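You operate a simulated robot arm through the tools that you are given. There is no shell and no other tool.

You run a simulated two-armed robot. Do the job below in one go: nothing can be reset, and whatever is moved stays where it is left.

JOB
Sow the grey tray, 3 seeds a cell, from the tin with the latest date.
Fine: tin in the socket, seed dial at 3; one press of the yellow button; carriage back at LOAD; leave the other trays.

The check looks at the end state, three seconds after you hand in, the way a careful person would. Anything else that was tipped, shoved, dropped, spilled or broken makes it a failure.

ROBOT AND FRAMES
Two 7-joint arms with fingered hands on one trunk that stands fixed in place. Base frame: the origin is at the foot of the trunk, x ahead of it, y to its left, z up. Readings come in m, degrees, newtons and seconds.
The left shoulder is at [0.07, 0.146, 1.212], the right one opposite. With the tool pointing down near the work surface each hand reaches from about 0.28 to 0.76 m from the base axis, measured 20 degrees to its own side. Payload 3.5 kg a hand.
Tool frame (each hand has its own): the origin (TCP) lies between the finger pads and is the grasp point; the fingertips stand 0.025 m ahead of it; z points along the fingers, y is the line along which they close. Largest opening 0.088 m; the body of the gripper starts 0.029 m behind the TCP. The gripper is a hand of 4 fingers: y runs from the thumb to the fingers, the wrist lies at [-0.013, -0.097, -0.162] in the tool frame, and closing takes about 1.5 s.
Orientation is told as [roll, pitch, yaw] about the base's x, y, z axes, in that order, counted from this pose: with the fingers straight down and the wrist toward the robot, the tool's x, y and z point along [0, 1, 0], [1, 0, 0] and [0, 0, -1] of the base frame.

CONTROLS
- The arms move only by the tool nudge_tool. It takes "left_targets", "right_targets" or both (then of equal length, played together; a hand with none holds still); each is text: rows parted by semicolons, each of 7 numbers parted by spaces: the gripper command, from -1 (shut) to 1 (fully open), values between in proportion, then the shift along the tool's x, y, z in m, then the turn, a rotation vector about the tool's x, y, z in degrees. In form: grip tx ty tz wx wy wz; .... A call has 1 to 20 rows; each row shifts and turns the commanded pose from where the row before left it, along the tool's axes as they then stand. Rows are played at 5 a second. More than 0.05 m and 8.6 degrees between two rows, or a gripper value outside its range, and nothing of the call is played. Where a pose cannot be reached the arm comes as near as it can. A force on the tool above 40 N (or 10 N above the force at the start of the call, whichever is more), or a blocked arm, ends the call early, and 0.2 s more pass. The fingers move at their own pace (about 0.045 m/s each) and stop on an object; they squeeze with about 23 N. The grip force told is the motor's: it shows also when the fingers shut on nothing. Time passes only in rows, and 0.2 s behind the last, so rows that do not move let the fingers close. It gives the time, the measured TCP pose, the force on the tool (base axes), the opening and the grip force at its end, in the units of the frame above (readings bear some noise), with the torque about the TCP (base axes, N m) and any sound that the robot's microphone picked up, and new pictures: "pictures" is both (left out), scene, wrist or none (wrist: the cameras of the hands that moved).
- Cameras (640 x 400 px; columns grow to the right, rows downward): "scene" is now at [0.126, 0.0394, 1.5232]; the picture's right is [0.46, -0.89, 0.00], its down [-0.57, -0.29, -0.77] and it looks along [0.68, 0.35, -0.64] (base axes); focal length 299 px, centre (320, 200). "left" rides on the left gripper at [-0.064, -0.083, -0.098] in its tool frame; the picture's right is [-0.62, -0.37, 0.69], its down [0.71, -0.63, 0.30] and it looks along [0.32, 0.68, 0.65] (tool axes); focal length 265 px, centre (320, 200). "right" rides on the right gripper at [0.064, -0.083, -0.098] in its tool frame; the picture's right is [-0.62, 0.37, -0.69], its down [-0.71, -0.63, 0.30] and it looks along [-0.32, 0.68, 0.65] (tool axes); focal length 265 px, centre (320, 200).
- lift_body(by): slides the trunk up (or, below 0, down) by that many m; the arms and the scene camera ride with it, the base frame stays. It gives what a move gives, with no picture.
- hand_shape(shape, hand): the hand has 4 fingers and takes this shape, open, in about a second: jaw (thumb against the fingers, like two jaws); tri (thumb and two fingers); tip (a fingertip pinch); poke (one finger out to press); point (the index stretched); flat (the hand flat); cup (the hand cupped); fist (a fist). The gripper value then closes the fingers along that shape, each until it touches; the sizes above hold for jaw. It gives what a move gives, with no picture.
- pan_tilt(pan, tilt): turns the head with the scene camera to pan (to the left, within 86 degrees either way) and tilt (down, from -29 to 69), counted from straight ahead of the robot. It gives what a move gives, and a new picture of the scene camera.
- probe_pixels(camera, pixels): for up to 12 pixels [column, row] of the newest picture of that camera ("zoom" is the newest enlarged one), the place [x, y, z] in the base frame of the surface seen there, good to about 0.003 m. No time passes.
- zoom(camera, box): a new picture of the part [left, top, right, bottom] of that camera's present view, enlarged. No time passes.
- hand_in(): hands the job in; it is judged then, once.

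Leave the grippers open and the arms clear of the work at the hand-in unless told otherwise.

The tools are called after "Request:" as name(argument=value, ...) on one line, values as JSON. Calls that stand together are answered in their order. nudge_tool: Moves the arms, as the interface text tells. Its arguments: {"type":"object","properties":{"left_targets":{"type":"string"},"right_targets":{"type":"string"},"pictures":{"type":"string","enum":["both","scene","wrist","none"]}},"required":[]} The other tools are called the same way: lift_body (by) slides the trunk up or down; hand_shape (shape, hand) gives the hand a shape; pan_tilt (pan, tilt) turns the head that bears the scene camera; probe_pixels (camera, pixels) gives the place of the surface under pixels of a picture; zoom (camera, box) takes an enlarged picture of a part of a camera's view; hand_in () hands the job in.

At the start:

```text
clock: 0.0
left_position: [0.3588, 0.4314, 1.3094]
left_orientation: [0.0, -0.1, 0.0]
left_ft_force: [-0.2, 0.6, -0.4]
left_ft_torque: [0.03, 0.0, 0.01]
left_finger_gap: 0.0875
left_grasp_force: 0.1
left_shape: jaw
right_position: [0.4538, -0.0424, 1.2656]
right_orientation: [0.0, 0.1, 0.0]
right_ft_force: [-0.7, 0.5, -0.1]
right_ft_torque: [0.01, 0.01, 0.0]
right_finger_gap: 0.0875
right_grasp_force: 0.1
right_shape: jaw
trunk travel left (down, up): [-0.775, 0.065]
head pan, tilt: [27.2, 40.0]
```

scene: 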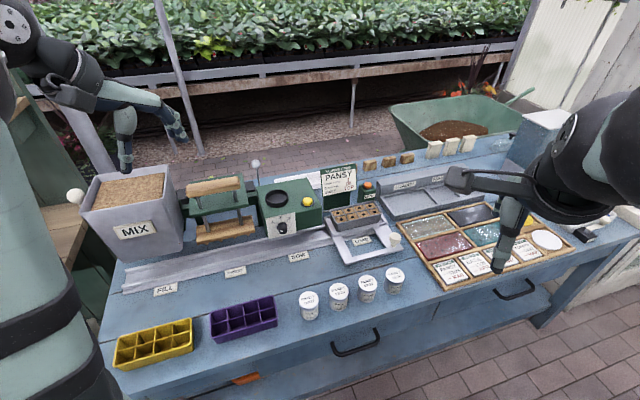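
right: 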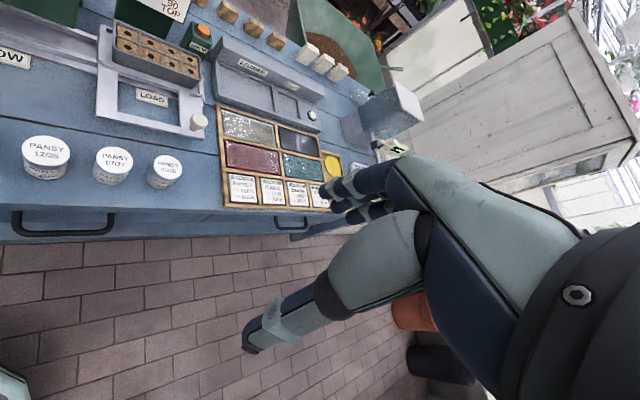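
left: 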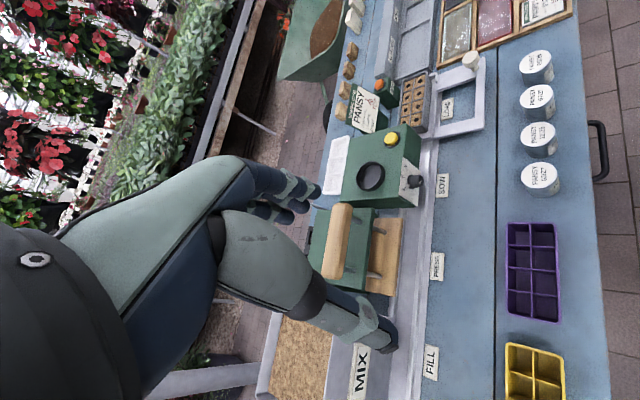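

I see a bench with a rail carrying a carriage (a grey tray at LOAD), stations FILL, PRESS and SOW, and four tins near pixels (310,305), (340,295), (368,288) and (395,280). I'll zoom in to read the tins, the dial, the signs and the carriage.

Request:
zoom(camera="scene", box=[280, 250, 430, 340])

Request:
zoom(camera="scene", box=[240, 150, 420, 270])

Request:
zoom(camera="left", box=[480, 30, 600, 210])

Request:
zoom(camera="right", box=[0, 110, 220, 230])

Request:
zoom(camera="left", box=[300, 60, 480, 240])

```text
4.27 times, centred on (355, 295) of scene
```

zoom: 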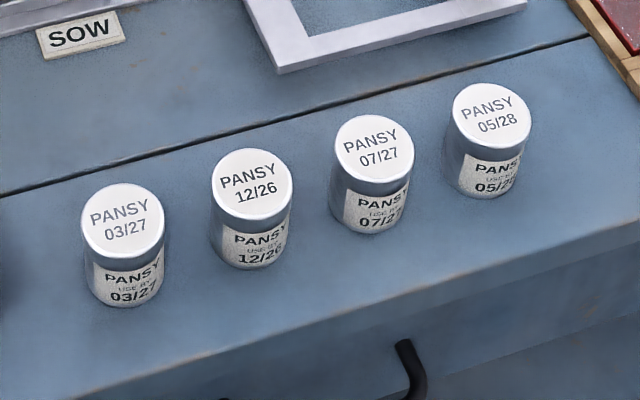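

```text
3.33 times, centred on (330, 210) of scene
```

zoom: 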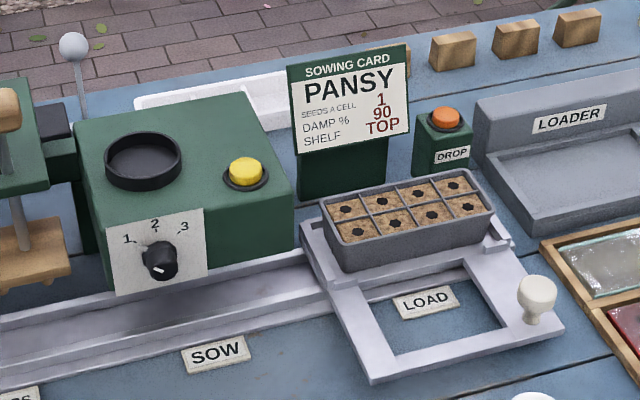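

```text
2.22 times, centred on (540, 120) of left
```

zoom: 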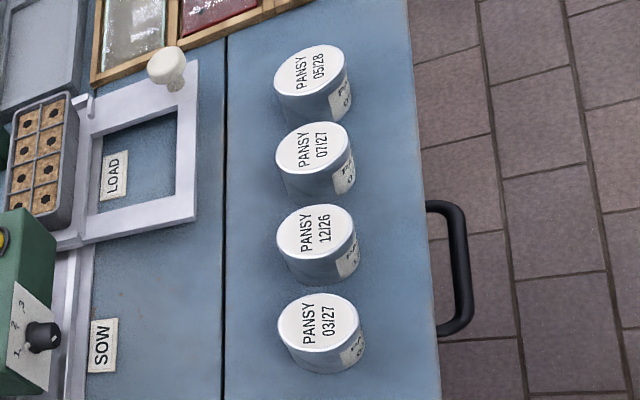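

```text
2.91 times, centred on (110, 170) of right
```

zoom: 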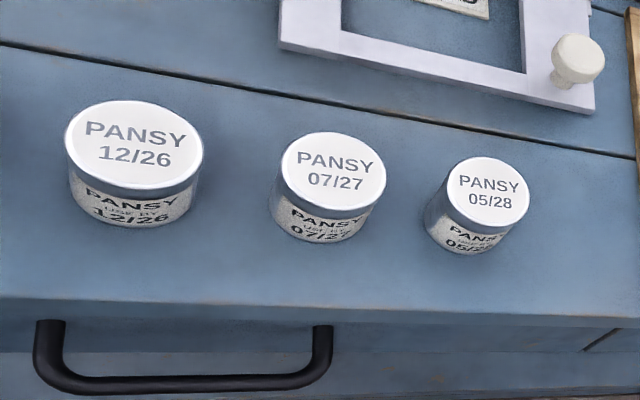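

```text
2.22 times, centred on (390, 150) of left
```

zoom: 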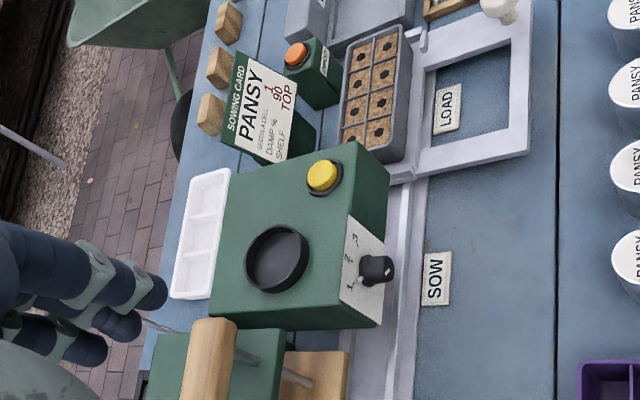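

The tin tops read 03/27, 12/26, 07/27 and 05/28. The latest is 05/28, at scene (395,280). The grey tray already sits in the carriage at LOAD, filled and dibbled. The card says 1 seed a cell, but the job says 3, so I'll go with 3. Next I'll zoom in on the dial, the socket and the rest of the bench, and probe the main points.

Request:
zoom(camera="scene", box=[255, 175, 335, 245])

Request:
probe_pixels(camera="scene", pixels=[[310, 294], [338, 287], [367, 280], [395, 273], [395, 289], [281, 201], [307, 202], [281, 228], [394, 239], [357, 213], [361, 240], [298, 257]])

Request:
zoom(camera="scene", box=[380, 130, 640, 300])

Request:
zoom(camera="scene", box=[60, 130, 300, 300])

```text
5.71 times, centred on (295, 210) of scene
```

zoom: 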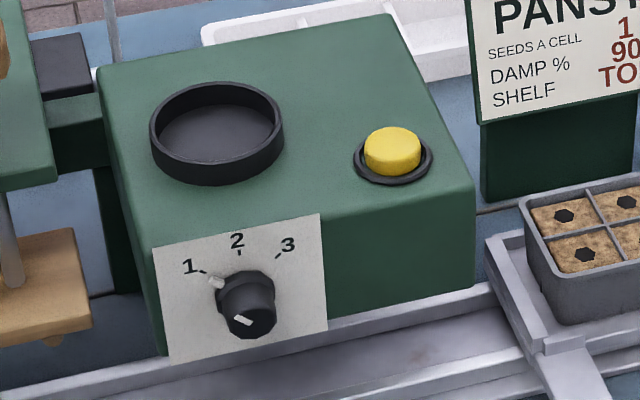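

```text
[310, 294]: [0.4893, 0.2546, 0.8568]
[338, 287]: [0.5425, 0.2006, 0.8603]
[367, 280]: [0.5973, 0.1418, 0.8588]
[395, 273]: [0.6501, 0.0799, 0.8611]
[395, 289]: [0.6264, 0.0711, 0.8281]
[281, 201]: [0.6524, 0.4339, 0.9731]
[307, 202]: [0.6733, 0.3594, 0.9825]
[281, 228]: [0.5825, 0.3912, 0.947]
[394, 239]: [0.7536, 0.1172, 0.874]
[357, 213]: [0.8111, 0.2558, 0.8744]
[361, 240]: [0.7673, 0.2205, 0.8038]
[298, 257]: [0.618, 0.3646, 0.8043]
```

```text
2.35 times, centred on (510, 215) of scene
```

zoom: 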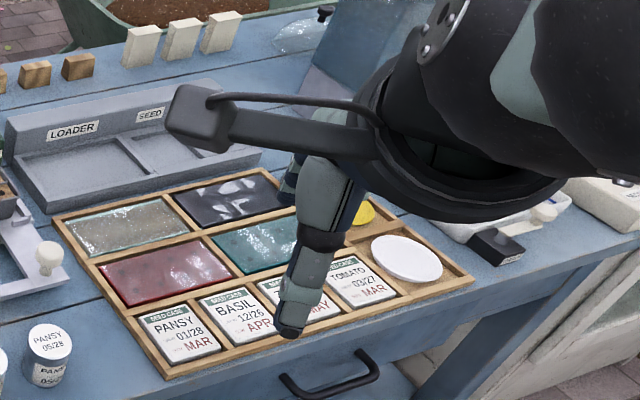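

```text
2.35 times, centred on (180, 215) of scene
```

zoom: 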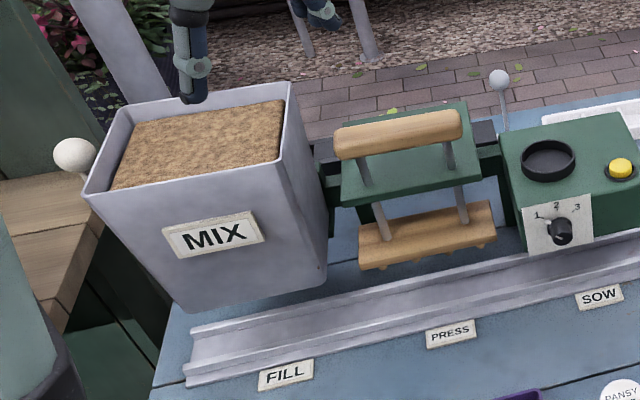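

The dial pointer nub looks to be at 1, and the sowing box carries a black socket ring and the yellow button. Now I'll measure more exactly, zooming on the 05/28 tin and then on the socket and dial, and probing edges.

Request:
zoom(camera="scene", box=[370, 225, 420, 300])

Request:
probe_pixels(camera="scene", pixels=[[387, 272], [395, 268], [403, 272], [395, 277], [393, 237], [388, 238], [399, 238], [394, 245], [394, 234], [380, 252], [345, 262], [335, 240]])

```text
5.33 times, centred on (395, 262) of scene
```

zoom: 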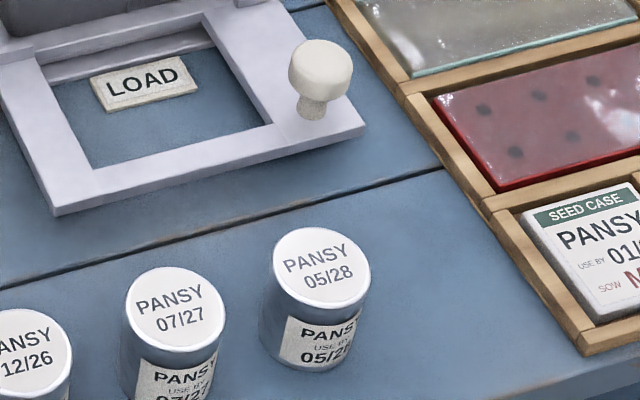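

```text
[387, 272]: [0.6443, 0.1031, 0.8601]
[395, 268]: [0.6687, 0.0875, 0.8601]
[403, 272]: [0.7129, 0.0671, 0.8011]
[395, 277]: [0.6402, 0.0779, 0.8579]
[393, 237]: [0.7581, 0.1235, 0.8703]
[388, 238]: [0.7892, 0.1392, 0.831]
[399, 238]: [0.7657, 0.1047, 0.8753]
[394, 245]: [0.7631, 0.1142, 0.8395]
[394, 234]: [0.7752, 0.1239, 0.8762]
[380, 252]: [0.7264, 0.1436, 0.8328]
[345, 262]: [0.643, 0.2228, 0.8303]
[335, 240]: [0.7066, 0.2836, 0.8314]
```

Request:
probe_pixels(camera="zoom", pixels=[[320, 267], [278, 270], [362, 268], [320, 232], [320, 302], [320, 64], [292, 70], [348, 70], [320, 44], [314, 108], [100, 110], [190, 85]])

Request:
zoom(camera="scene", box=[255, 175, 335, 245])

```text
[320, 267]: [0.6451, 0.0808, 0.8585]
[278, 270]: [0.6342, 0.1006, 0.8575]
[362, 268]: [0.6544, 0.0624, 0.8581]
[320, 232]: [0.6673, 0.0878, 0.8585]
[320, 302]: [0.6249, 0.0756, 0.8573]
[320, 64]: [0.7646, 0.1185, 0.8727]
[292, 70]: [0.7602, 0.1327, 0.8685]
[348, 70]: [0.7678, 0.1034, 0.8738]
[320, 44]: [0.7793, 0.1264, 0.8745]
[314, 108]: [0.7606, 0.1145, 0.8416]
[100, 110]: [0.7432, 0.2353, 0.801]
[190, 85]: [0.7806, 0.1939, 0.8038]
```

```text
5.71 times, centred on (295, 210) of scene
```

zoom: 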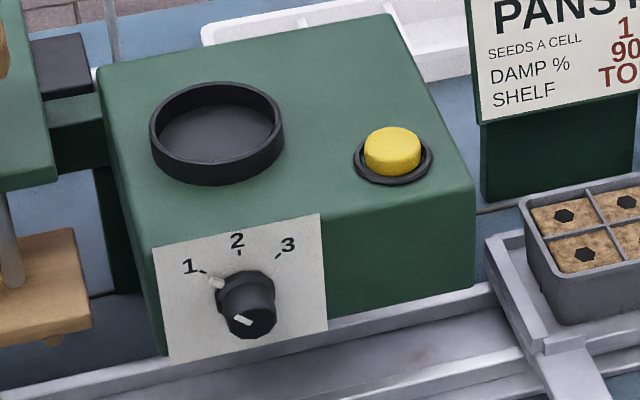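

The tin's lid is centred near (0.645, 0.081), about 0.045 across, with its top at z 0.858. Next I'll probe the socket ring, button and dial in this zoom.

Request:
probe_pixels(camera="zoom", pixels=[[217, 130], [153, 130], [280, 125], [215, 85], [215, 175], [390, 142], [238, 345], [248, 290], [247, 322], [203, 272], [282, 252], [238, 250]])

Request:
probe_pixels(camera="scene", pixels=[[276, 190], [272, 230], [311, 235], [311, 213], [262, 189], [325, 180], [283, 214], [296, 213]])

```text
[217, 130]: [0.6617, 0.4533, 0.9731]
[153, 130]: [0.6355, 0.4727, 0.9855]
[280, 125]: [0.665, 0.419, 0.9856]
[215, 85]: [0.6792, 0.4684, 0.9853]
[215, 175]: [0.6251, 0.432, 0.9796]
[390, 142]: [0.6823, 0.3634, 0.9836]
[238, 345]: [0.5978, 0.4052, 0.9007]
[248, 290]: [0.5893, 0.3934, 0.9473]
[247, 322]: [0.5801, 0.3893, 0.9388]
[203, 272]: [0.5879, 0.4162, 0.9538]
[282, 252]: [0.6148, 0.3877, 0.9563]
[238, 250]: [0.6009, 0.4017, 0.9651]
```

```text
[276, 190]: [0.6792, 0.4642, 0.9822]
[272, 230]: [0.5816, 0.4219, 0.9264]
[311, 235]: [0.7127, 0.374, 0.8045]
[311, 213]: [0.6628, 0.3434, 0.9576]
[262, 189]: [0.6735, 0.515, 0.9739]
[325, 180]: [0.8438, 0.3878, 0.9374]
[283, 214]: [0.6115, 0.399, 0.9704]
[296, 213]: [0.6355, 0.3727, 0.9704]
```

The sowing box's front plate is vertical and runs at 45° to my axes. The dial knob is centred near (0.582, 0.387, 0.941) and sticks out about 24 mm. The socket is centred near (0.651, 0.447), floor at z 0.973, ring top at z 0.9855. I'll turn the dial first with the left hand. To start, the hand moves over free space in front of the box and yaws 45° to line up with the bench.

Request:
nudge_tool(left_targets="1 -0.0151 0.0189 0.02 0 0 0;1 -0.0151 0.0189 0.02 0 0 0;1 -0.0151 0.0189 0.02 0 0 0;1 -0.0151 0.0189 0.02 0 0 0;1 -0.0151 0.0189 0.02 0 0 0;1 -0.0151 0.0189 0.02 0 0 0;1 -0.0151 0.0189 0.02 0 0 0;1 -0.0151 0.0189 0.02 0 0 0;1 0 0 0 0 0 -7.5;1 0 0 0 0 0 -7.5;1 0 0 0 0 0 -7.5;1 0 0 0 0 0 -7.5;1 0 0 0 0 0 -7.5;1 0 0 0 0 0 -7.5", pictures="both")

```text
clock: 3.0
left_position: [0.5112, 0.3096, 1.1485]
left_orientation: [0.0, 0.0, 45.1]
left_ft_force: [-0.7, -0.5, -0.4]
left_ft_torque: [-0.01, -0.01, 0.02]
left_finger_gap: 0.0876
left_grasp_force: 0.1
left_shape: jaw
right_position: [0.4543, -0.0421, 1.2654]
right_orientation: [-0.1, 0.0, 0.1]
right_ft_force: [0.6, 0.1, 0.0]
right_ft_torque: [-0.01, 0.01, -0.01]
right_finger_gap: 0.0878
right_grasp_force: 0.0
right_shape: jaw
trunk travel left (down, up): [-0.775, 0.065]
head pan, tilt: [27.2, 40.0]
```

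scene: 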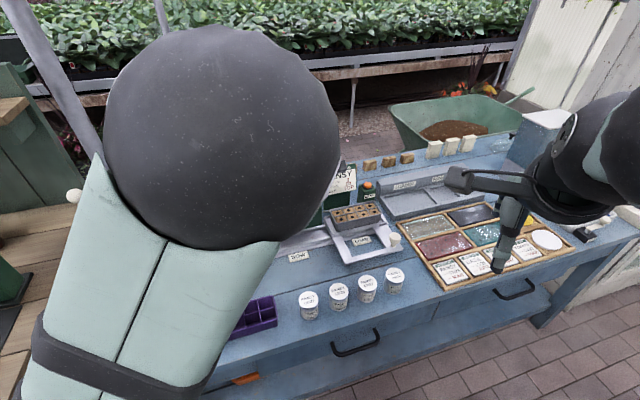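
left: 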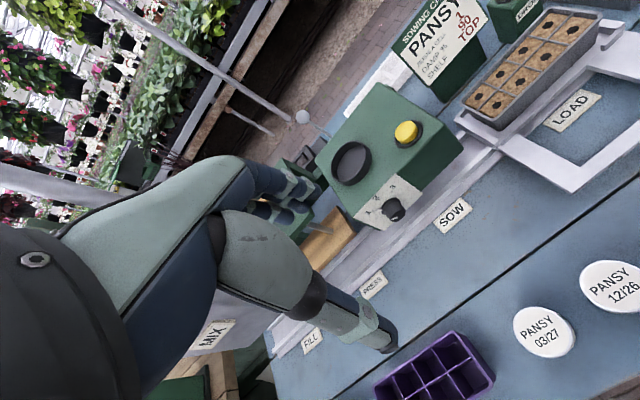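

The hand is at yaw 45° with the fingers down, and the left camera shows the dial at (392,210). Now I'll pitch the fingers forward in free air, toward the box face, to see whether the arm can take that pose.

Request:
nudge_tool(left_targets="1 0 0 0 -8.2 0 0;1 0 0 0 -8.2 0 0;1 0 0 0 -8.2 0 0;1 0 0 0 -8.2 0 0;1 0 0 0 -8.2 0 0;1 0 0 0 -8.2 0 0;1 0 0 0 -8.2 0 0;1 0 0 0 -8.2 0 0;1 0 0 0 -8.2 0 0;1 0 0 0 -8.2 0 0;1 0 0 0 -8 0 0", pictures="both")

```text
clock: 5.4
left_position: [0.5982, 0.3943, 1.188]
left_orientation: [-142.8, -90.0, -172.3]
left_ft_force: [0.6, 0.4, 0.1]
left_ft_torque: [0.03, 0.03, -0.01]
left_finger_gap: 0.0878
left_grasp_force: 0.0
left_shape: jaw
left hand out of reach, approached as far as the arm can: row 8, 9, 10, 11
right_position: [0.4538, -0.0411, 1.2658]
right_orientation: [0.0, 0.0, 0.0]
right_ft_force: [-0.5, -0.4, 0.1]
right_ft_torque: [0.03, -0.01, 0.04]
right_finger_gap: 0.0876
right_grasp_force: 0.0
right_shape: jaw
trunk travel left (down, up): [-0.775, 0.065]
head pan, tilt: [27.2, 40.0]
```

scene: 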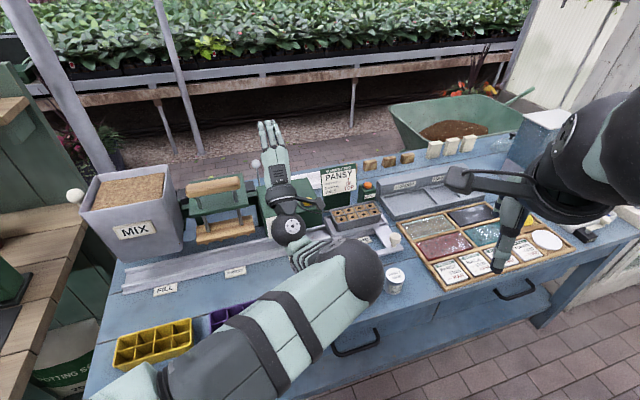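
left: 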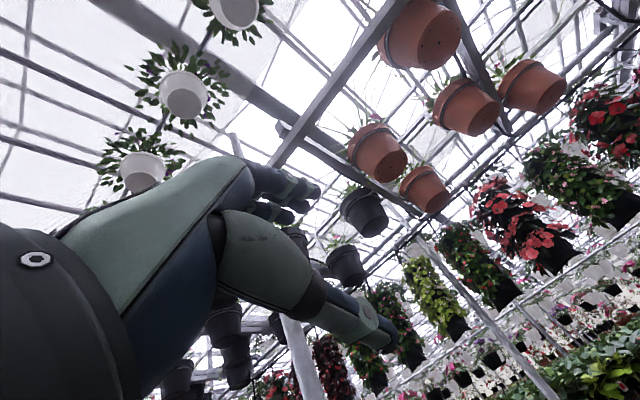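

The arm couldn't quite take that pose: rows 8–11 were out of reach and the TCP drifted forward to (0.598, 0.394). The elbow has also swung down. I'll probe the elbow and forearm to see how much clearance there is above the tins.

Request:
probe_pixels(camera="scene", pixels=[[360, 270], [330, 290], [370, 295], [300, 255], [290, 228], [275, 180], [250, 340], [300, 320], [320, 255]])

Request:
zoom(camera="scene", box=[200, 110, 420, 390])

```text
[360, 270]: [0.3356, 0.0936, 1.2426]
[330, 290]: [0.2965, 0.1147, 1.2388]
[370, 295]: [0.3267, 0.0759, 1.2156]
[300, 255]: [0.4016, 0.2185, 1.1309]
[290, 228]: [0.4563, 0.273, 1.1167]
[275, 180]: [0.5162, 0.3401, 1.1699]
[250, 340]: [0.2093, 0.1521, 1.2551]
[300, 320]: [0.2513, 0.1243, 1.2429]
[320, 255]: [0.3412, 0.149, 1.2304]
```

```text
1.43 times, centred on (310, 250) of scene
```

zoom: 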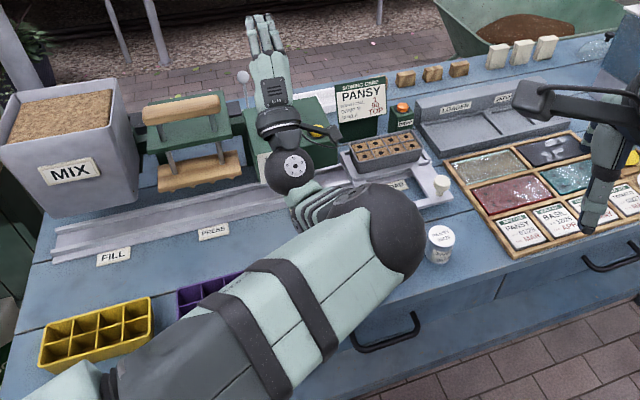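

The elbow is high, at z about 1.22, so the tins are safe. Now I'll roll the hand clockwise about its pointing axis in free air, which is the direction the dial must turn, to see which roll range the arm can manage.

Request:
nudge_tool(left_targets="1 0 0 0 0 0 8;1 0 0 0 0 0 8;1 0 0 0 0 0 8;1 0 0 0 0 0 8;1 0 0 0 0 0 8;1 0 0 0 0 0 8;1 0 0 0 0 0 8;1 0 0 0 0 0 8;1 0 0 0 0 0 8;1 0 0 0 0 0 8;1 0 0 0 0 0 8", pictures="both")

```text
clock: 7.8
left_position: [0.5943, 0.4131, 1.1825]
left_orientation: [89.2, -9.9, -42.4]
left_ft_force: [-0.4, -0.3, -0.7]
left_ft_torque: [-0.01, -0.04, -0.03]
left_finger_gap: 0.0878
left_grasp_force: 0.0
left_shape: jaw
left hand out of reach, approached as far as the arm can: row 10, 11
right_position: [0.4529, -0.0418, 1.2659]
right_orientation: [0.0, 0.0, 0.0]
right_ft_force: [-0.3, 0.5, -0.1]
right_ft_torque: [-0.02, 0.02, 0.01]
right_finger_gap: 0.0876
right_grasp_force: 0.0
right_shape: jaw
trunk travel left (down, up): [-0.775, 0.065]
head pan, tilt: [27.2, 40.0]
```

scene: 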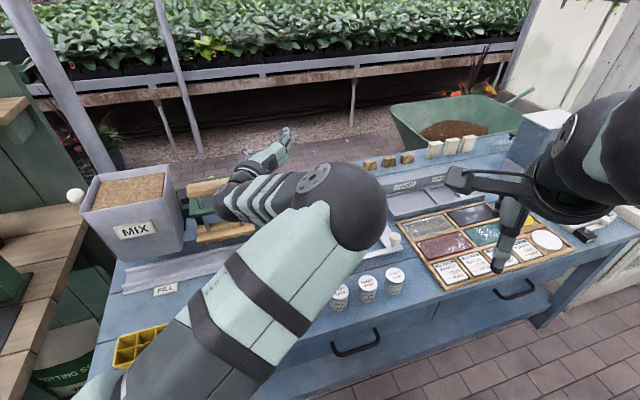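
left: 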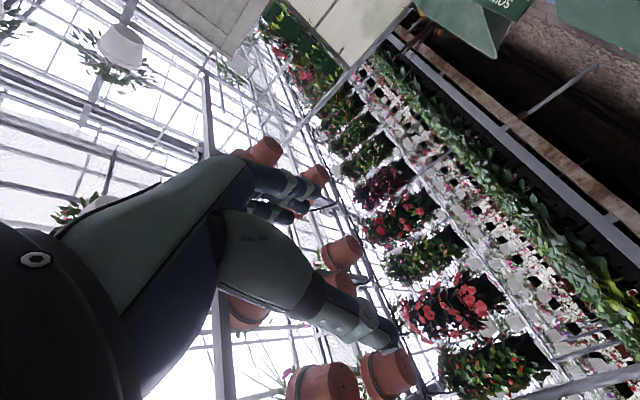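

Rolling to about 80° worked before the limit, so the arm can hold this hand sideways. Before choosing a grip for the dial I want to see the fingers' real shape, so I'll zoom in on the hand in the scene view around (265,160) and on the right hand.

Request:
zoom(camera="scene", box=[200, 115, 320, 225])

Request:
zoom(camera="scene", box=[430, 120, 580, 290])

Request:
zoom(camera="left", box=[180, 130, 420, 370])

```text
3.64 times, centred on (260, 170) of scene
```

zoom: 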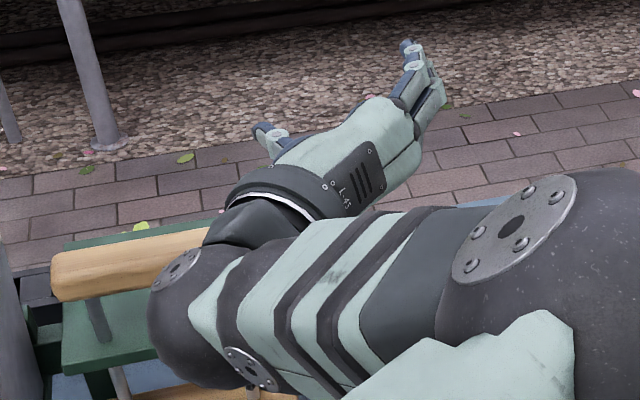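

```text
2.35 times, centred on (505, 205) of scene
```

zoom: 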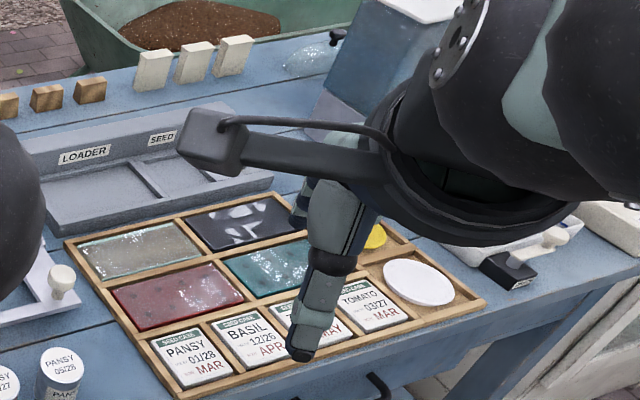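

```text
1.67 times, centred on (300, 250) of left
```

zoom: 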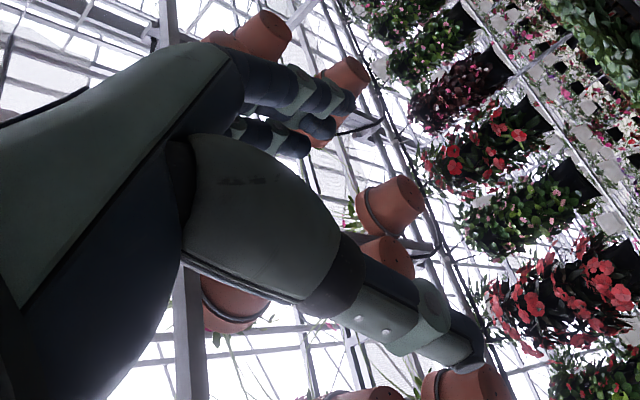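

In jaw shape the hand has three fingers side by side opposite the thumb, so I need the fingers pointing nearly straight at the plate. I'll back off from the box along the pointing axis and then lower to dial height in front of the box, to test that pose.

Request:
nudge_tool(left_targets="1 0 0 -0.0364 0 0 0;1 0 0 -0.0364 0 0 0;1 0 0 -0.0364 0 0 0;1 -0.0395 -0.0055 0 0 0 0;1 -0.0395 -0.0055 0 0 0 0;1 -0.0395 -0.0055 0 0 0 0", pictures="both")

```text
clock: 9.2
left_position: [0.5222, 0.3282, 1.0627]
left_orientation: [89.3, -9.7, -42.2]
left_ft_force: [-0.2, -0.7, 0.7]
left_ft_torque: [-0.02, 0.01, -0.01]
left_finger_gap: 0.0878
left_grasp_force: 0.0
left_shape: jaw
right_position: [0.4541, -0.042, 1.2655]
right_orientation: [0.1, 0.0, 0.1]
right_ft_force: [-0.5, 0.1, -0.3]
right_ft_torque: [-0.03, 0.0, 0.03]
right_finger_gap: 0.0876
right_grasp_force: 0.1
right_shape: jaw
trunk travel left (down, up): [-0.775, 0.065]
head pan, tilt: [27.2, 40.0]
```

scene: 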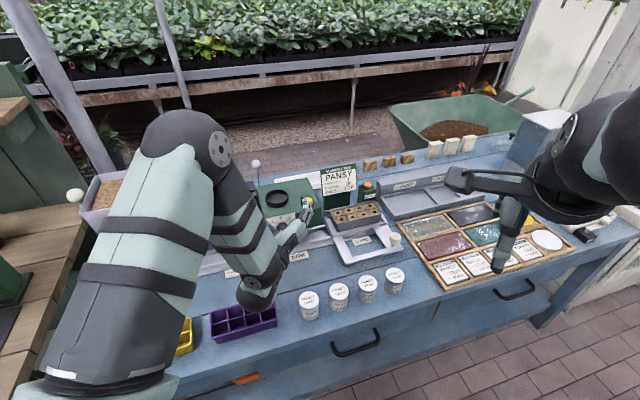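
left: 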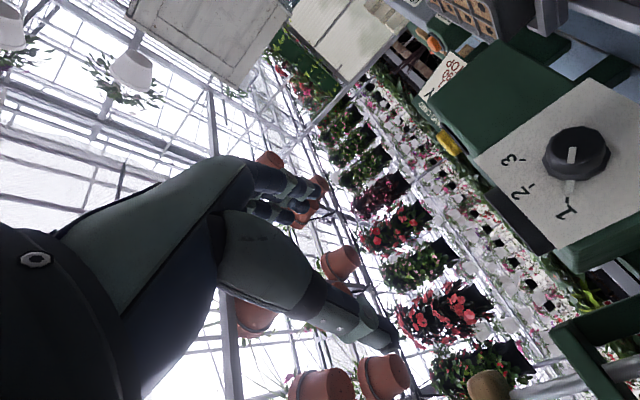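

The pose holds here, and the left camera shows the dial clearly at (575,155) with its pointer on 1. Now I'll test how far clockwise the hand can roll from here while still in free air.

Request:
nudge_tool(left_targets="1 0 0 0 0 0 8;1 0 0 0 0 0 8;1 0 0 0 0 0 8;1 0 0 0 0 0 8;1 0 0 0 0 0 8;1 0 0 0 0 0 8;1 0 0 0 0 0 8;1 0 0 0 0 0 8;1 0 0 0 0 0 8;1 0 0 0 0 0 8", pictures="both")

```text
clock: 11.6
left_position: [0.5041, 0.3397, 1.0231]
left_orientation: [72.9, 72.6, -56.6]
left_ft_force: [1.2, 0.2, 0.3]
left_ft_torque: [-0.02, 0.02, -0.01]
left_finger_gap: 0.0878
left_grasp_force: 0.1
left_shape: jaw
right_position: [0.4535, -0.0425, 1.2673]
right_orientation: [0.1, 0.0, 0.0]
right_ft_force: [-0.4, -0.7, 0.3]
right_ft_torque: [0.0, 0.02, 0.04]
right_finger_gap: 0.0873
right_grasp_force: 0.1
right_shape: jaw
trunk travel left (down, up): [-0.775, 0.065]
head pan, tilt: [27.2, 40.0]
stopped in row 10 (left hand): the arm was blocked; the commanded pose is now the measured one
```

scene: 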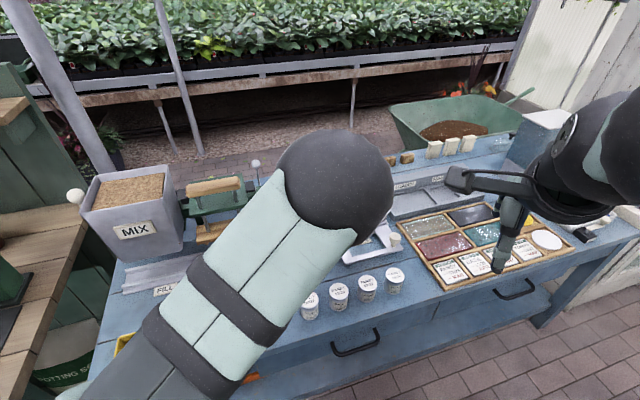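
left: 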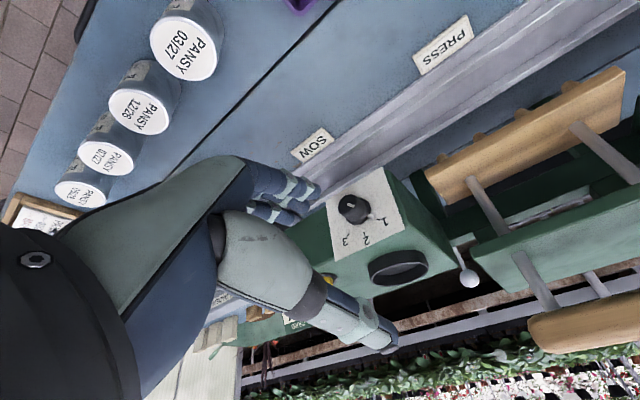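

The hand can roll until the fingers are nearly below the knob, about 72°, before the arm blocks. Two clockwise strokes of about 55° with a regrip between should do it. I'll take a close look at the knob from here, at left camera (355,208).

Request:
zoom(camera="left", box=[310, 160, 430, 260])

Request:
probe_pixels(camera="left", pixels=[[353, 208], [348, 205], [372, 217], [392, 222], [367, 238], [346, 240], [378, 185], [370, 200], [320, 215]])

```text
4.00 times, centred on (370, 210) of left
```

zoom: 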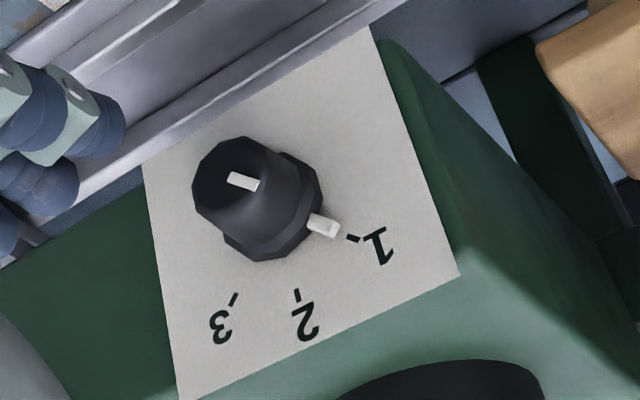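

```text
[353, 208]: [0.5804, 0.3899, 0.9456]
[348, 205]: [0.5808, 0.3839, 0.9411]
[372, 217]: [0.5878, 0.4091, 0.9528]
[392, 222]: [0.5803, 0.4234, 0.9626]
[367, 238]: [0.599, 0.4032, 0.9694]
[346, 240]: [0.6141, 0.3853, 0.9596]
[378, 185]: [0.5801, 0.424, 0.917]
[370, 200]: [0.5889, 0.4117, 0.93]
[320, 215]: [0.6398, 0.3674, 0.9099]
```

The knob has a wider skirt with the white nub at 1, and a narrower tapered grip in front. I'll probe the grip face and the skirt precisely.

Request:
probe_pixels(camera="zoom", pixels=[[242, 182], [225, 190], [197, 190], [240, 142], [252, 200], [225, 225], [275, 180], [310, 195], [260, 250], [323, 226], [270, 225], [352, 238]])

Request:
probe_pixels(camera="zoom", pixels=[[297, 295], [234, 299], [215, 150], [202, 212], [290, 235], [245, 235], [160, 175], [370, 30]])

```text
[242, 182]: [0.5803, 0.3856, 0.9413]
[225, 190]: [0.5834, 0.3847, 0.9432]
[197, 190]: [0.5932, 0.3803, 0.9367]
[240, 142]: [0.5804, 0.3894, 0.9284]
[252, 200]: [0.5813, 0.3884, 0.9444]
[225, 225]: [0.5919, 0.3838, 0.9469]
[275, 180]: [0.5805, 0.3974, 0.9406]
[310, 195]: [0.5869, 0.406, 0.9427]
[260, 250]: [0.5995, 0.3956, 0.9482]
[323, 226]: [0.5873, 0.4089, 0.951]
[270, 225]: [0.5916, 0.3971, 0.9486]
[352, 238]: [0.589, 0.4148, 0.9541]
```

```text
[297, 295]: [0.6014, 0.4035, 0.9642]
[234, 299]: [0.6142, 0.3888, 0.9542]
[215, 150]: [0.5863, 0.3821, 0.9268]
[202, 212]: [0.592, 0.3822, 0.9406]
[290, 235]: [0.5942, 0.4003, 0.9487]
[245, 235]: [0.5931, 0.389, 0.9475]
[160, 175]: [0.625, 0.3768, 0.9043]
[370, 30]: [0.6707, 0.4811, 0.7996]
```

The knob grip is centred near bench coordinates f≈0.685–0.699, r≈0.1405, z≈0.941, about 24 mm across, and the steps are about 55–58° apart. I'll roll the hand back so the fingers close horizontally and straighten its aim along the bench normal, still in free air.

Request:
nudge_tool(left_targets="1 0 0 0 0 0 -8;1 0 0 0 0 0 -8;1 0 0 0 0 0 -8;1 0 0 0 0 0 -8;1 0 0 0 0 0 -8;1 0 0 0 0 0 -8;1 0 0 0 0 0 -8;1 0 0 0 0 0 -8;1 0 0 0 -2.3 2.5 -3;1 0 0 0 -2.3 2.5 0;1 0 0 0 0 0 0", pictures="both")

```text
clock: 14.0
left_position: [0.5046, 0.34, 1.0248]
left_orientation: [89.7, 6.2, -45.8]
left_ft_force: [-0.5, 0.4, 0.9]
left_ft_torque: [-0.02, 0.0, -0.02]
left_finger_gap: 0.0877
left_grasp_force: 0.1
left_shape: jaw
right_position: [0.4547, -0.0417, 1.2664]
right_orientation: [0.0, 0.1, 0.0]
right_ft_force: [-0.1, 0.2, 0.4]
right_ft_torque: [-0.03, -0.01, 0.01]
right_finger_gap: 0.0876
right_grasp_force: 0.1
right_shape: jaw
trunk travel left (down, up): [-0.775, 0.065]
head pan, tilt: [27.2, 40.0]
```

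scene: 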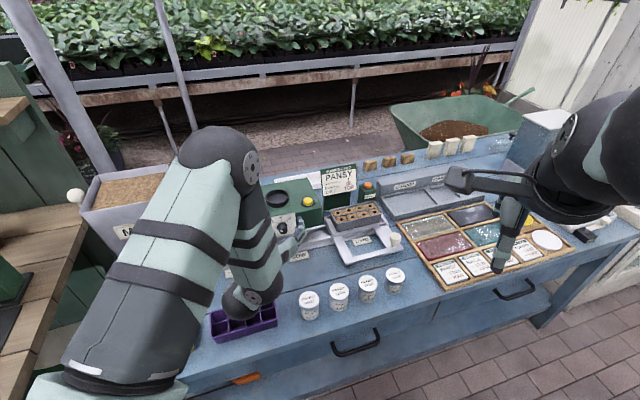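
left: 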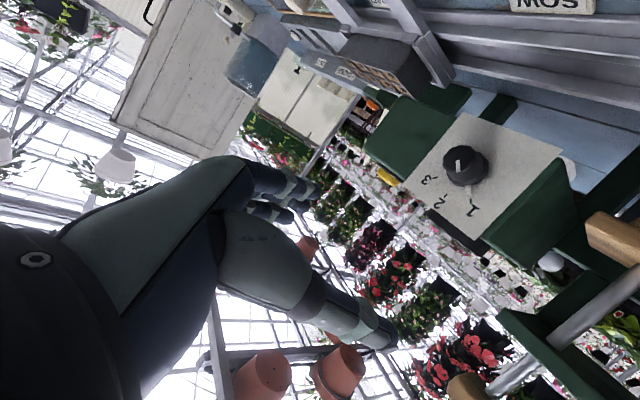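

The hand now points along the bench normal with the fingers closing nearly level, and the left camera sees the dial at (465,165) still on 1. I'll lower it to dial height and shift right to centre on the knob, staying about 9 cm short of it.

Request:
nudge_tool(left_targets="1 -0.0269 0.011 0 0 0 0;1 -0.0269 0.011 0 0 0 0;1 -0.0269 0.011 0 0 0 0;1 0 0 0 0 0 0", pictures="both")

```text
clock: 15.0
left_position: [0.5203, 0.322, 0.9421]
left_orientation: [89.7, 6.3, -45.9]
left_ft_force: [0.8, -0.9, -0.2]
left_ft_torque: [-0.01, 0.03, 0.01]
left_finger_gap: 0.088
left_grasp_force: 0.1
left_shape: jaw
right_position: [0.454, -0.0419, 1.2659]
right_orientation: [0.0, 0.0, 0.0]
right_ft_force: [-0.9, -0.2, 0.0]
right_ft_torque: [0.03, 0.01, -0.01]
right_finger_gap: 0.0876
right_grasp_force: 0.0
right_shape: jaw
trunk travel left (down, up): [-0.775, 0.065]
head pan, tilt: [27.2, 40.0]
```

scene: 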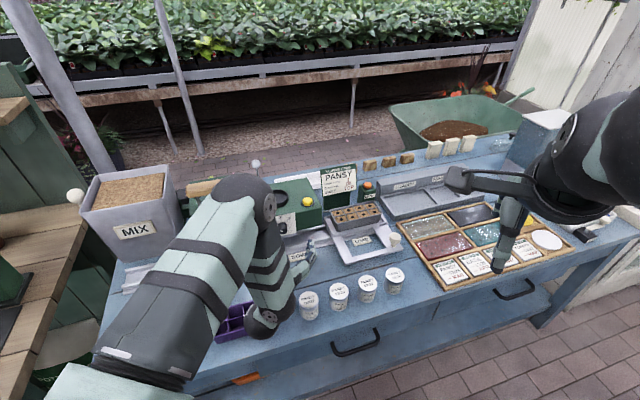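
left: 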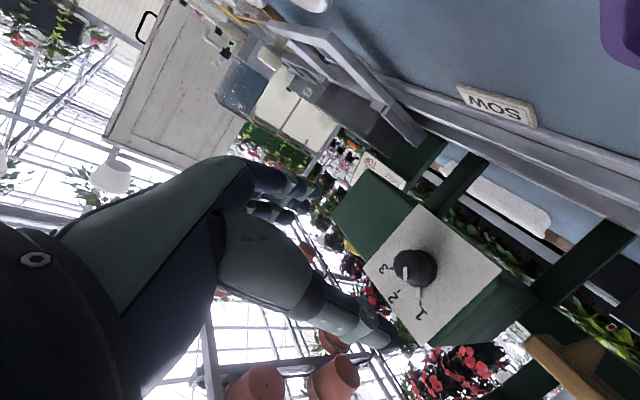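

The hand is level with the knob. I'll check the alignment by zooming the left camera on the dial around (413,267), and check how much clearance the wrist has over the purple tray and the first tin.

Request:
zoom(camera="left", box=[370, 220, 460, 310])

Request:
probe_pixels(camera="left", pixels=[[413, 267], [403, 268], [425, 258], [415, 285], [420, 290], [394, 268], [395, 295], [420, 315]])

Request:
probe_pixels(camera="scene", pixels=[[262, 325], [275, 335], [280, 310], [235, 320], [300, 262], [310, 255], [308, 300]])

```text
4.44 times, centred on (415, 265) of left
```

zoom: 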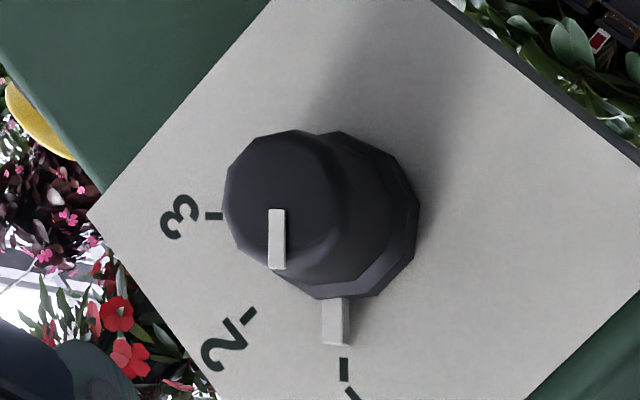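

```text
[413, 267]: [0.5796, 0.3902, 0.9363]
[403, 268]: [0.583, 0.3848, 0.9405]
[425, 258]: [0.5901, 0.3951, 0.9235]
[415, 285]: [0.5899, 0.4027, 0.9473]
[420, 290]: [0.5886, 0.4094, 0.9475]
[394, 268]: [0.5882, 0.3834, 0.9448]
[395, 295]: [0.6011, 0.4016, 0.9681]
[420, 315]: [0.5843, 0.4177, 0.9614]
```

```text
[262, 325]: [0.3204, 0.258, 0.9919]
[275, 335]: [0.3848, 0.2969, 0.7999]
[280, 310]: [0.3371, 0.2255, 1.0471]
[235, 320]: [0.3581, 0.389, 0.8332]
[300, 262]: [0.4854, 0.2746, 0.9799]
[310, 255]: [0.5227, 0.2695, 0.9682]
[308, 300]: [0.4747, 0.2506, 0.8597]
```

The knob face appears centred at zoom (290,200), a few millimetres off my hand axis. I'll probe its rim to find the true axis.

Request:
probe_pixels(camera="zoom", pixels=[[232, 200], [290, 137], [335, 180], [290, 200], [275, 258], [245, 160], [325, 155], [310, 240], [245, 235], [405, 205], [335, 325], [370, 150]])

Request:
probe_pixels(camera="zoom", pixels=[[343, 370], [248, 317], [213, 217], [345, 290], [410, 230], [330, 130]])

```text
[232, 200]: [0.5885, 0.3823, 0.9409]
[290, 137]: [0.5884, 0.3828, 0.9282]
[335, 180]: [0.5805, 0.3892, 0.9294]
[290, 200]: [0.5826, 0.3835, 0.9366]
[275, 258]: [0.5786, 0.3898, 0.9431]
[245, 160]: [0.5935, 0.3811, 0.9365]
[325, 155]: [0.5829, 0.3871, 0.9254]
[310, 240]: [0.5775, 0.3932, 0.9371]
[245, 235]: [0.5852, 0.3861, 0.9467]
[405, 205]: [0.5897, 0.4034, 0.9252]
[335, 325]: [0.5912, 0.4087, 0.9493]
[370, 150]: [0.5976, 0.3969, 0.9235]
```

```text
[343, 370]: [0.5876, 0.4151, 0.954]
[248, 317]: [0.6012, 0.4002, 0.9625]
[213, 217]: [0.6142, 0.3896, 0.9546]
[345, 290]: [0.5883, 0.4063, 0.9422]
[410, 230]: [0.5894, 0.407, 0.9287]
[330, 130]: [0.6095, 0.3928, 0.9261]
```

The true dial axis is at r≈0.1403, z≈0.936, with a grip radius of about 10.5 mm, a face at f≈0.683 and a skirt front at f≈0.702. The ticks are 45° apart, so the dial needs 90° clockwise. I'll drop 6 mm, straighten by 1°, and slide the open fingers around the knob.

Request:
nudge_tool(left_targets="1 -0.006 -0.001 0 0.9 0 0;1 0 0 0.025 0 0 0;1 0 0 0.025 0 0 0;1 0 0 0.018 0 0 0;1 0 0 0 0 0 0", pictures="both")

```text
clock: 16.2
left_position: [0.5682, 0.3707, 0.9359]
left_orientation: [89.6, 6.3, -45.0]
left_ft_force: [0.0, 0.0, -0.9]
left_ft_torque: [-0.04, -0.02, 0.0]
left_finger_gap: 0.0877
left_grasp_force: 0.1
left_shape: jaw
right_position: [0.4542, -0.0434, 1.266]
right_orientation: [0.0, -0.1, -0.1]
right_ft_force: [0.5, 0.4, 0.0]
right_ft_torque: [-0.04, 0.01, -0.02]
right_finger_gap: 0.0876
right_grasp_force: 0.0
right_shape: jaw
trunk travel left (down, up): [-0.775, 0.065]
head pan, tilt: [27.2, 40.0]
```

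scene: 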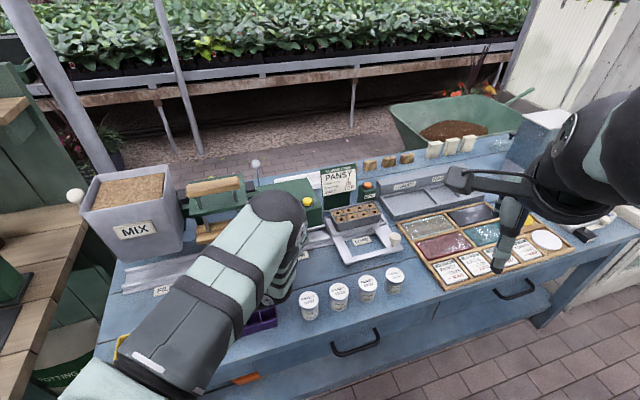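
left: 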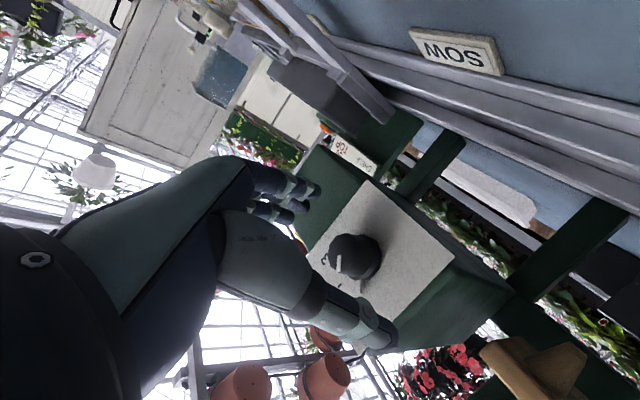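

The fingers straddle the knob with no contact, and the TCP reads f≈0.664, r≈0.140, z≈0.936. I'll go in 10 mm more and close gently on the knob.

Request:
nudge_tool(left_targets="1 0 0 0.01 0 0 0;1 0 0 0 0 0 0;0 0 0 0 0 0 0;-0.4 0 0 0 0 0 0;-0.7 0 0 0 0 0 0;-1 0 0 0 0 0 0;-1 0 0 0 0 0 0;-1 0 0 0 0 0 0;-1 0 0 0 0 0 0", pictures="both")

```text
clock: 18.2
left_position: [0.5746, 0.3784, 0.9347]
left_orientation: [89.8, 6.3, -44.8]
left_ft_force: [-2.1, 0.3, -1.2]
left_ft_torque: [-0.02, 0.01, -0.01]
left_finger_gap: 0.0186
left_grasp_force: 23.5
left_shape: jaw
right_position: [0.452, -0.042, 1.2659]
right_orientation: [0.0, 0.0, 0.0]
right_ft_force: [0.0, -0.5, -0.3]
right_ft_torque: [0.03, 0.01, 0.02]
right_finger_gap: 0.0875
right_grasp_force: 0.1
right_shape: jaw
trunk travel left (down, up): [-0.775, 0.065]
head pan, tilt: [27.2, 40.0]
```

scene: 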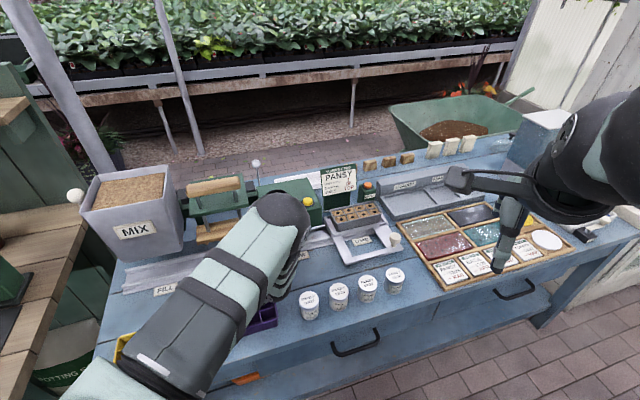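
left: 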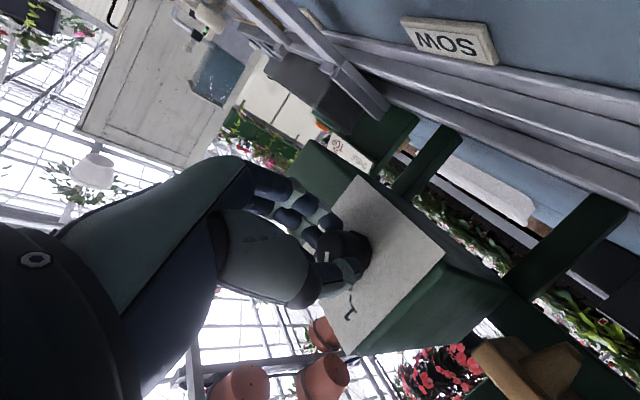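

The hand has gripped the knob: gap 18.6 mm, force 23.5 N. Now I'll turn it clockwise about the pointing axis for the first stroke, about 48°, watching the forces and listening for clicks.

Request:
nudge_tool(left_targets="-1 0 0 0 0 0 6;-1 0 0 0 0 0 6;-1 0 0 0 0 0 6;-1 0 0 0 0 0 6;-1 0 0 0 0 0 6;-1 0 0 0 0 0 6;-1 0 0 0 0 0 6;-1 0 0 0 0 0 6;-1 0 0 0 0 0 0", pictures="both")

```text
clock: 20.2
left_position: [0.5744, 0.3792, 0.9344]
left_orientation: [89.6, 54.3, -45.1]
left_ft_force: [-3.7, 1.3, 3.6]
left_ft_torque: [0.01, -0.09, 0.05]
left_finger_gap: 0.0182
left_grasp_force: 23.0
left_shape: jaw
right_position: [0.4521, -0.0432, 1.2658]
right_orientation: [0.0, -0.1, 0.1]
right_ft_force: [0.0, -0.1, 0.0]
right_ft_torque: [-0.04, 0.0, 0.01]
right_finger_gap: 0.0874
right_grasp_force: 0.0
right_shape: jaw
trunk travel left (down, up): [-0.775, 0.065]
head pan, tilt: [27.2, 40.0]
```

scene: 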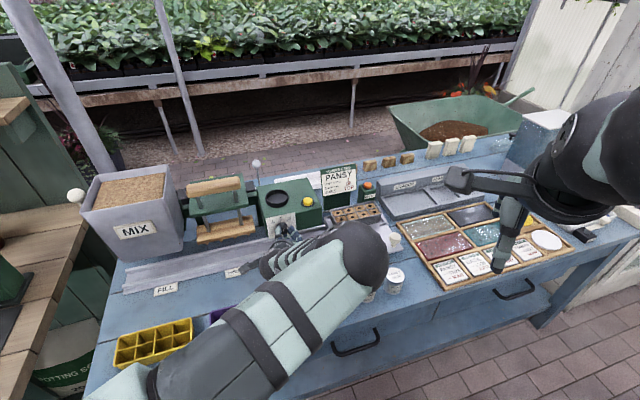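
left: 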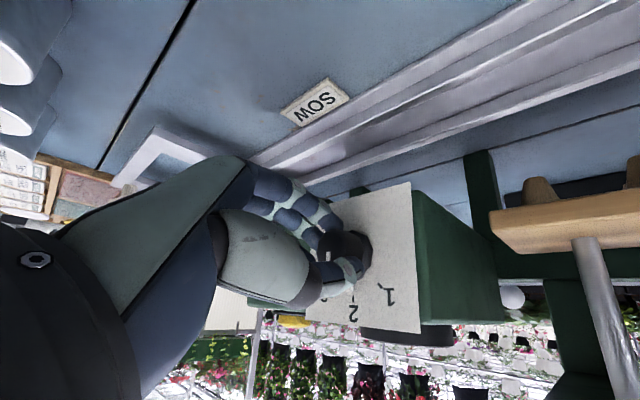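

The hand turned 48° without slipping. I'll open, back straight off, and look at where the pointer stands.

Request:
nudge_tool(left_targets="0 0 0 0 0 0 0;1 0 0 0 0 0 0;1 0 0 0 0 0 0;1 0 0 0 0 0 0;1 0 0 0 0 0 0;1 0 0 -0.02 0 0 0;1 0 0 -0.03 0 0 0;1 0 0 -0.03 0 0 0", pictures="both")

```text
clock: 22.0
left_position: [0.5185, 0.3213, 0.9352]
left_orientation: [89.7, 54.4, -45.0]
left_ft_force: [-0.7, -0.8, -0.4]
left_ft_torque: [0.0, -0.01, 0.01]
left_finger_gap: 0.0877
left_grasp_force: 0.1
left_shape: jaw
right_position: [0.4534, -0.0424, 1.2659]
right_orientation: [-0.1, -0.1, 0.0]
right_ft_force: [-0.5, 0.4, 0.8]
right_ft_torque: [0.02, 0.04, 0.0]
right_finger_gap: 0.0876
right_grasp_force: 0.0
right_shape: jaw
trunk travel left (down, up): [-0.775, 0.065]
head pan, tilt: [27.2, 40.0]
```

scene: 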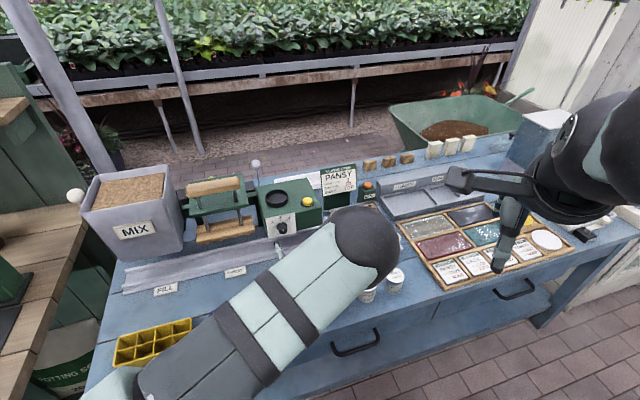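
left: 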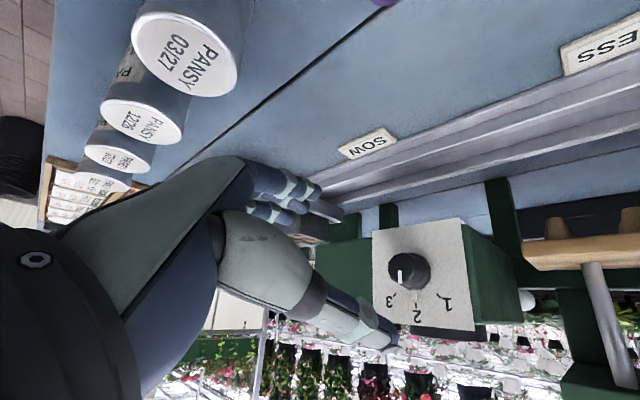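

Request:
zoom(camera="left", box=[360, 220, 480, 340])

```text
3.33 times, centred on (420, 280) of left
```

zoom: 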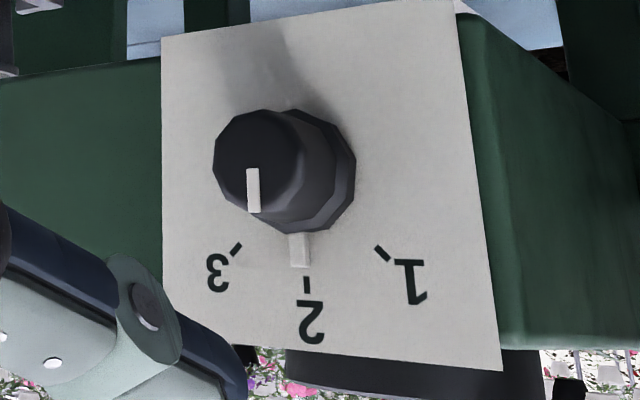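

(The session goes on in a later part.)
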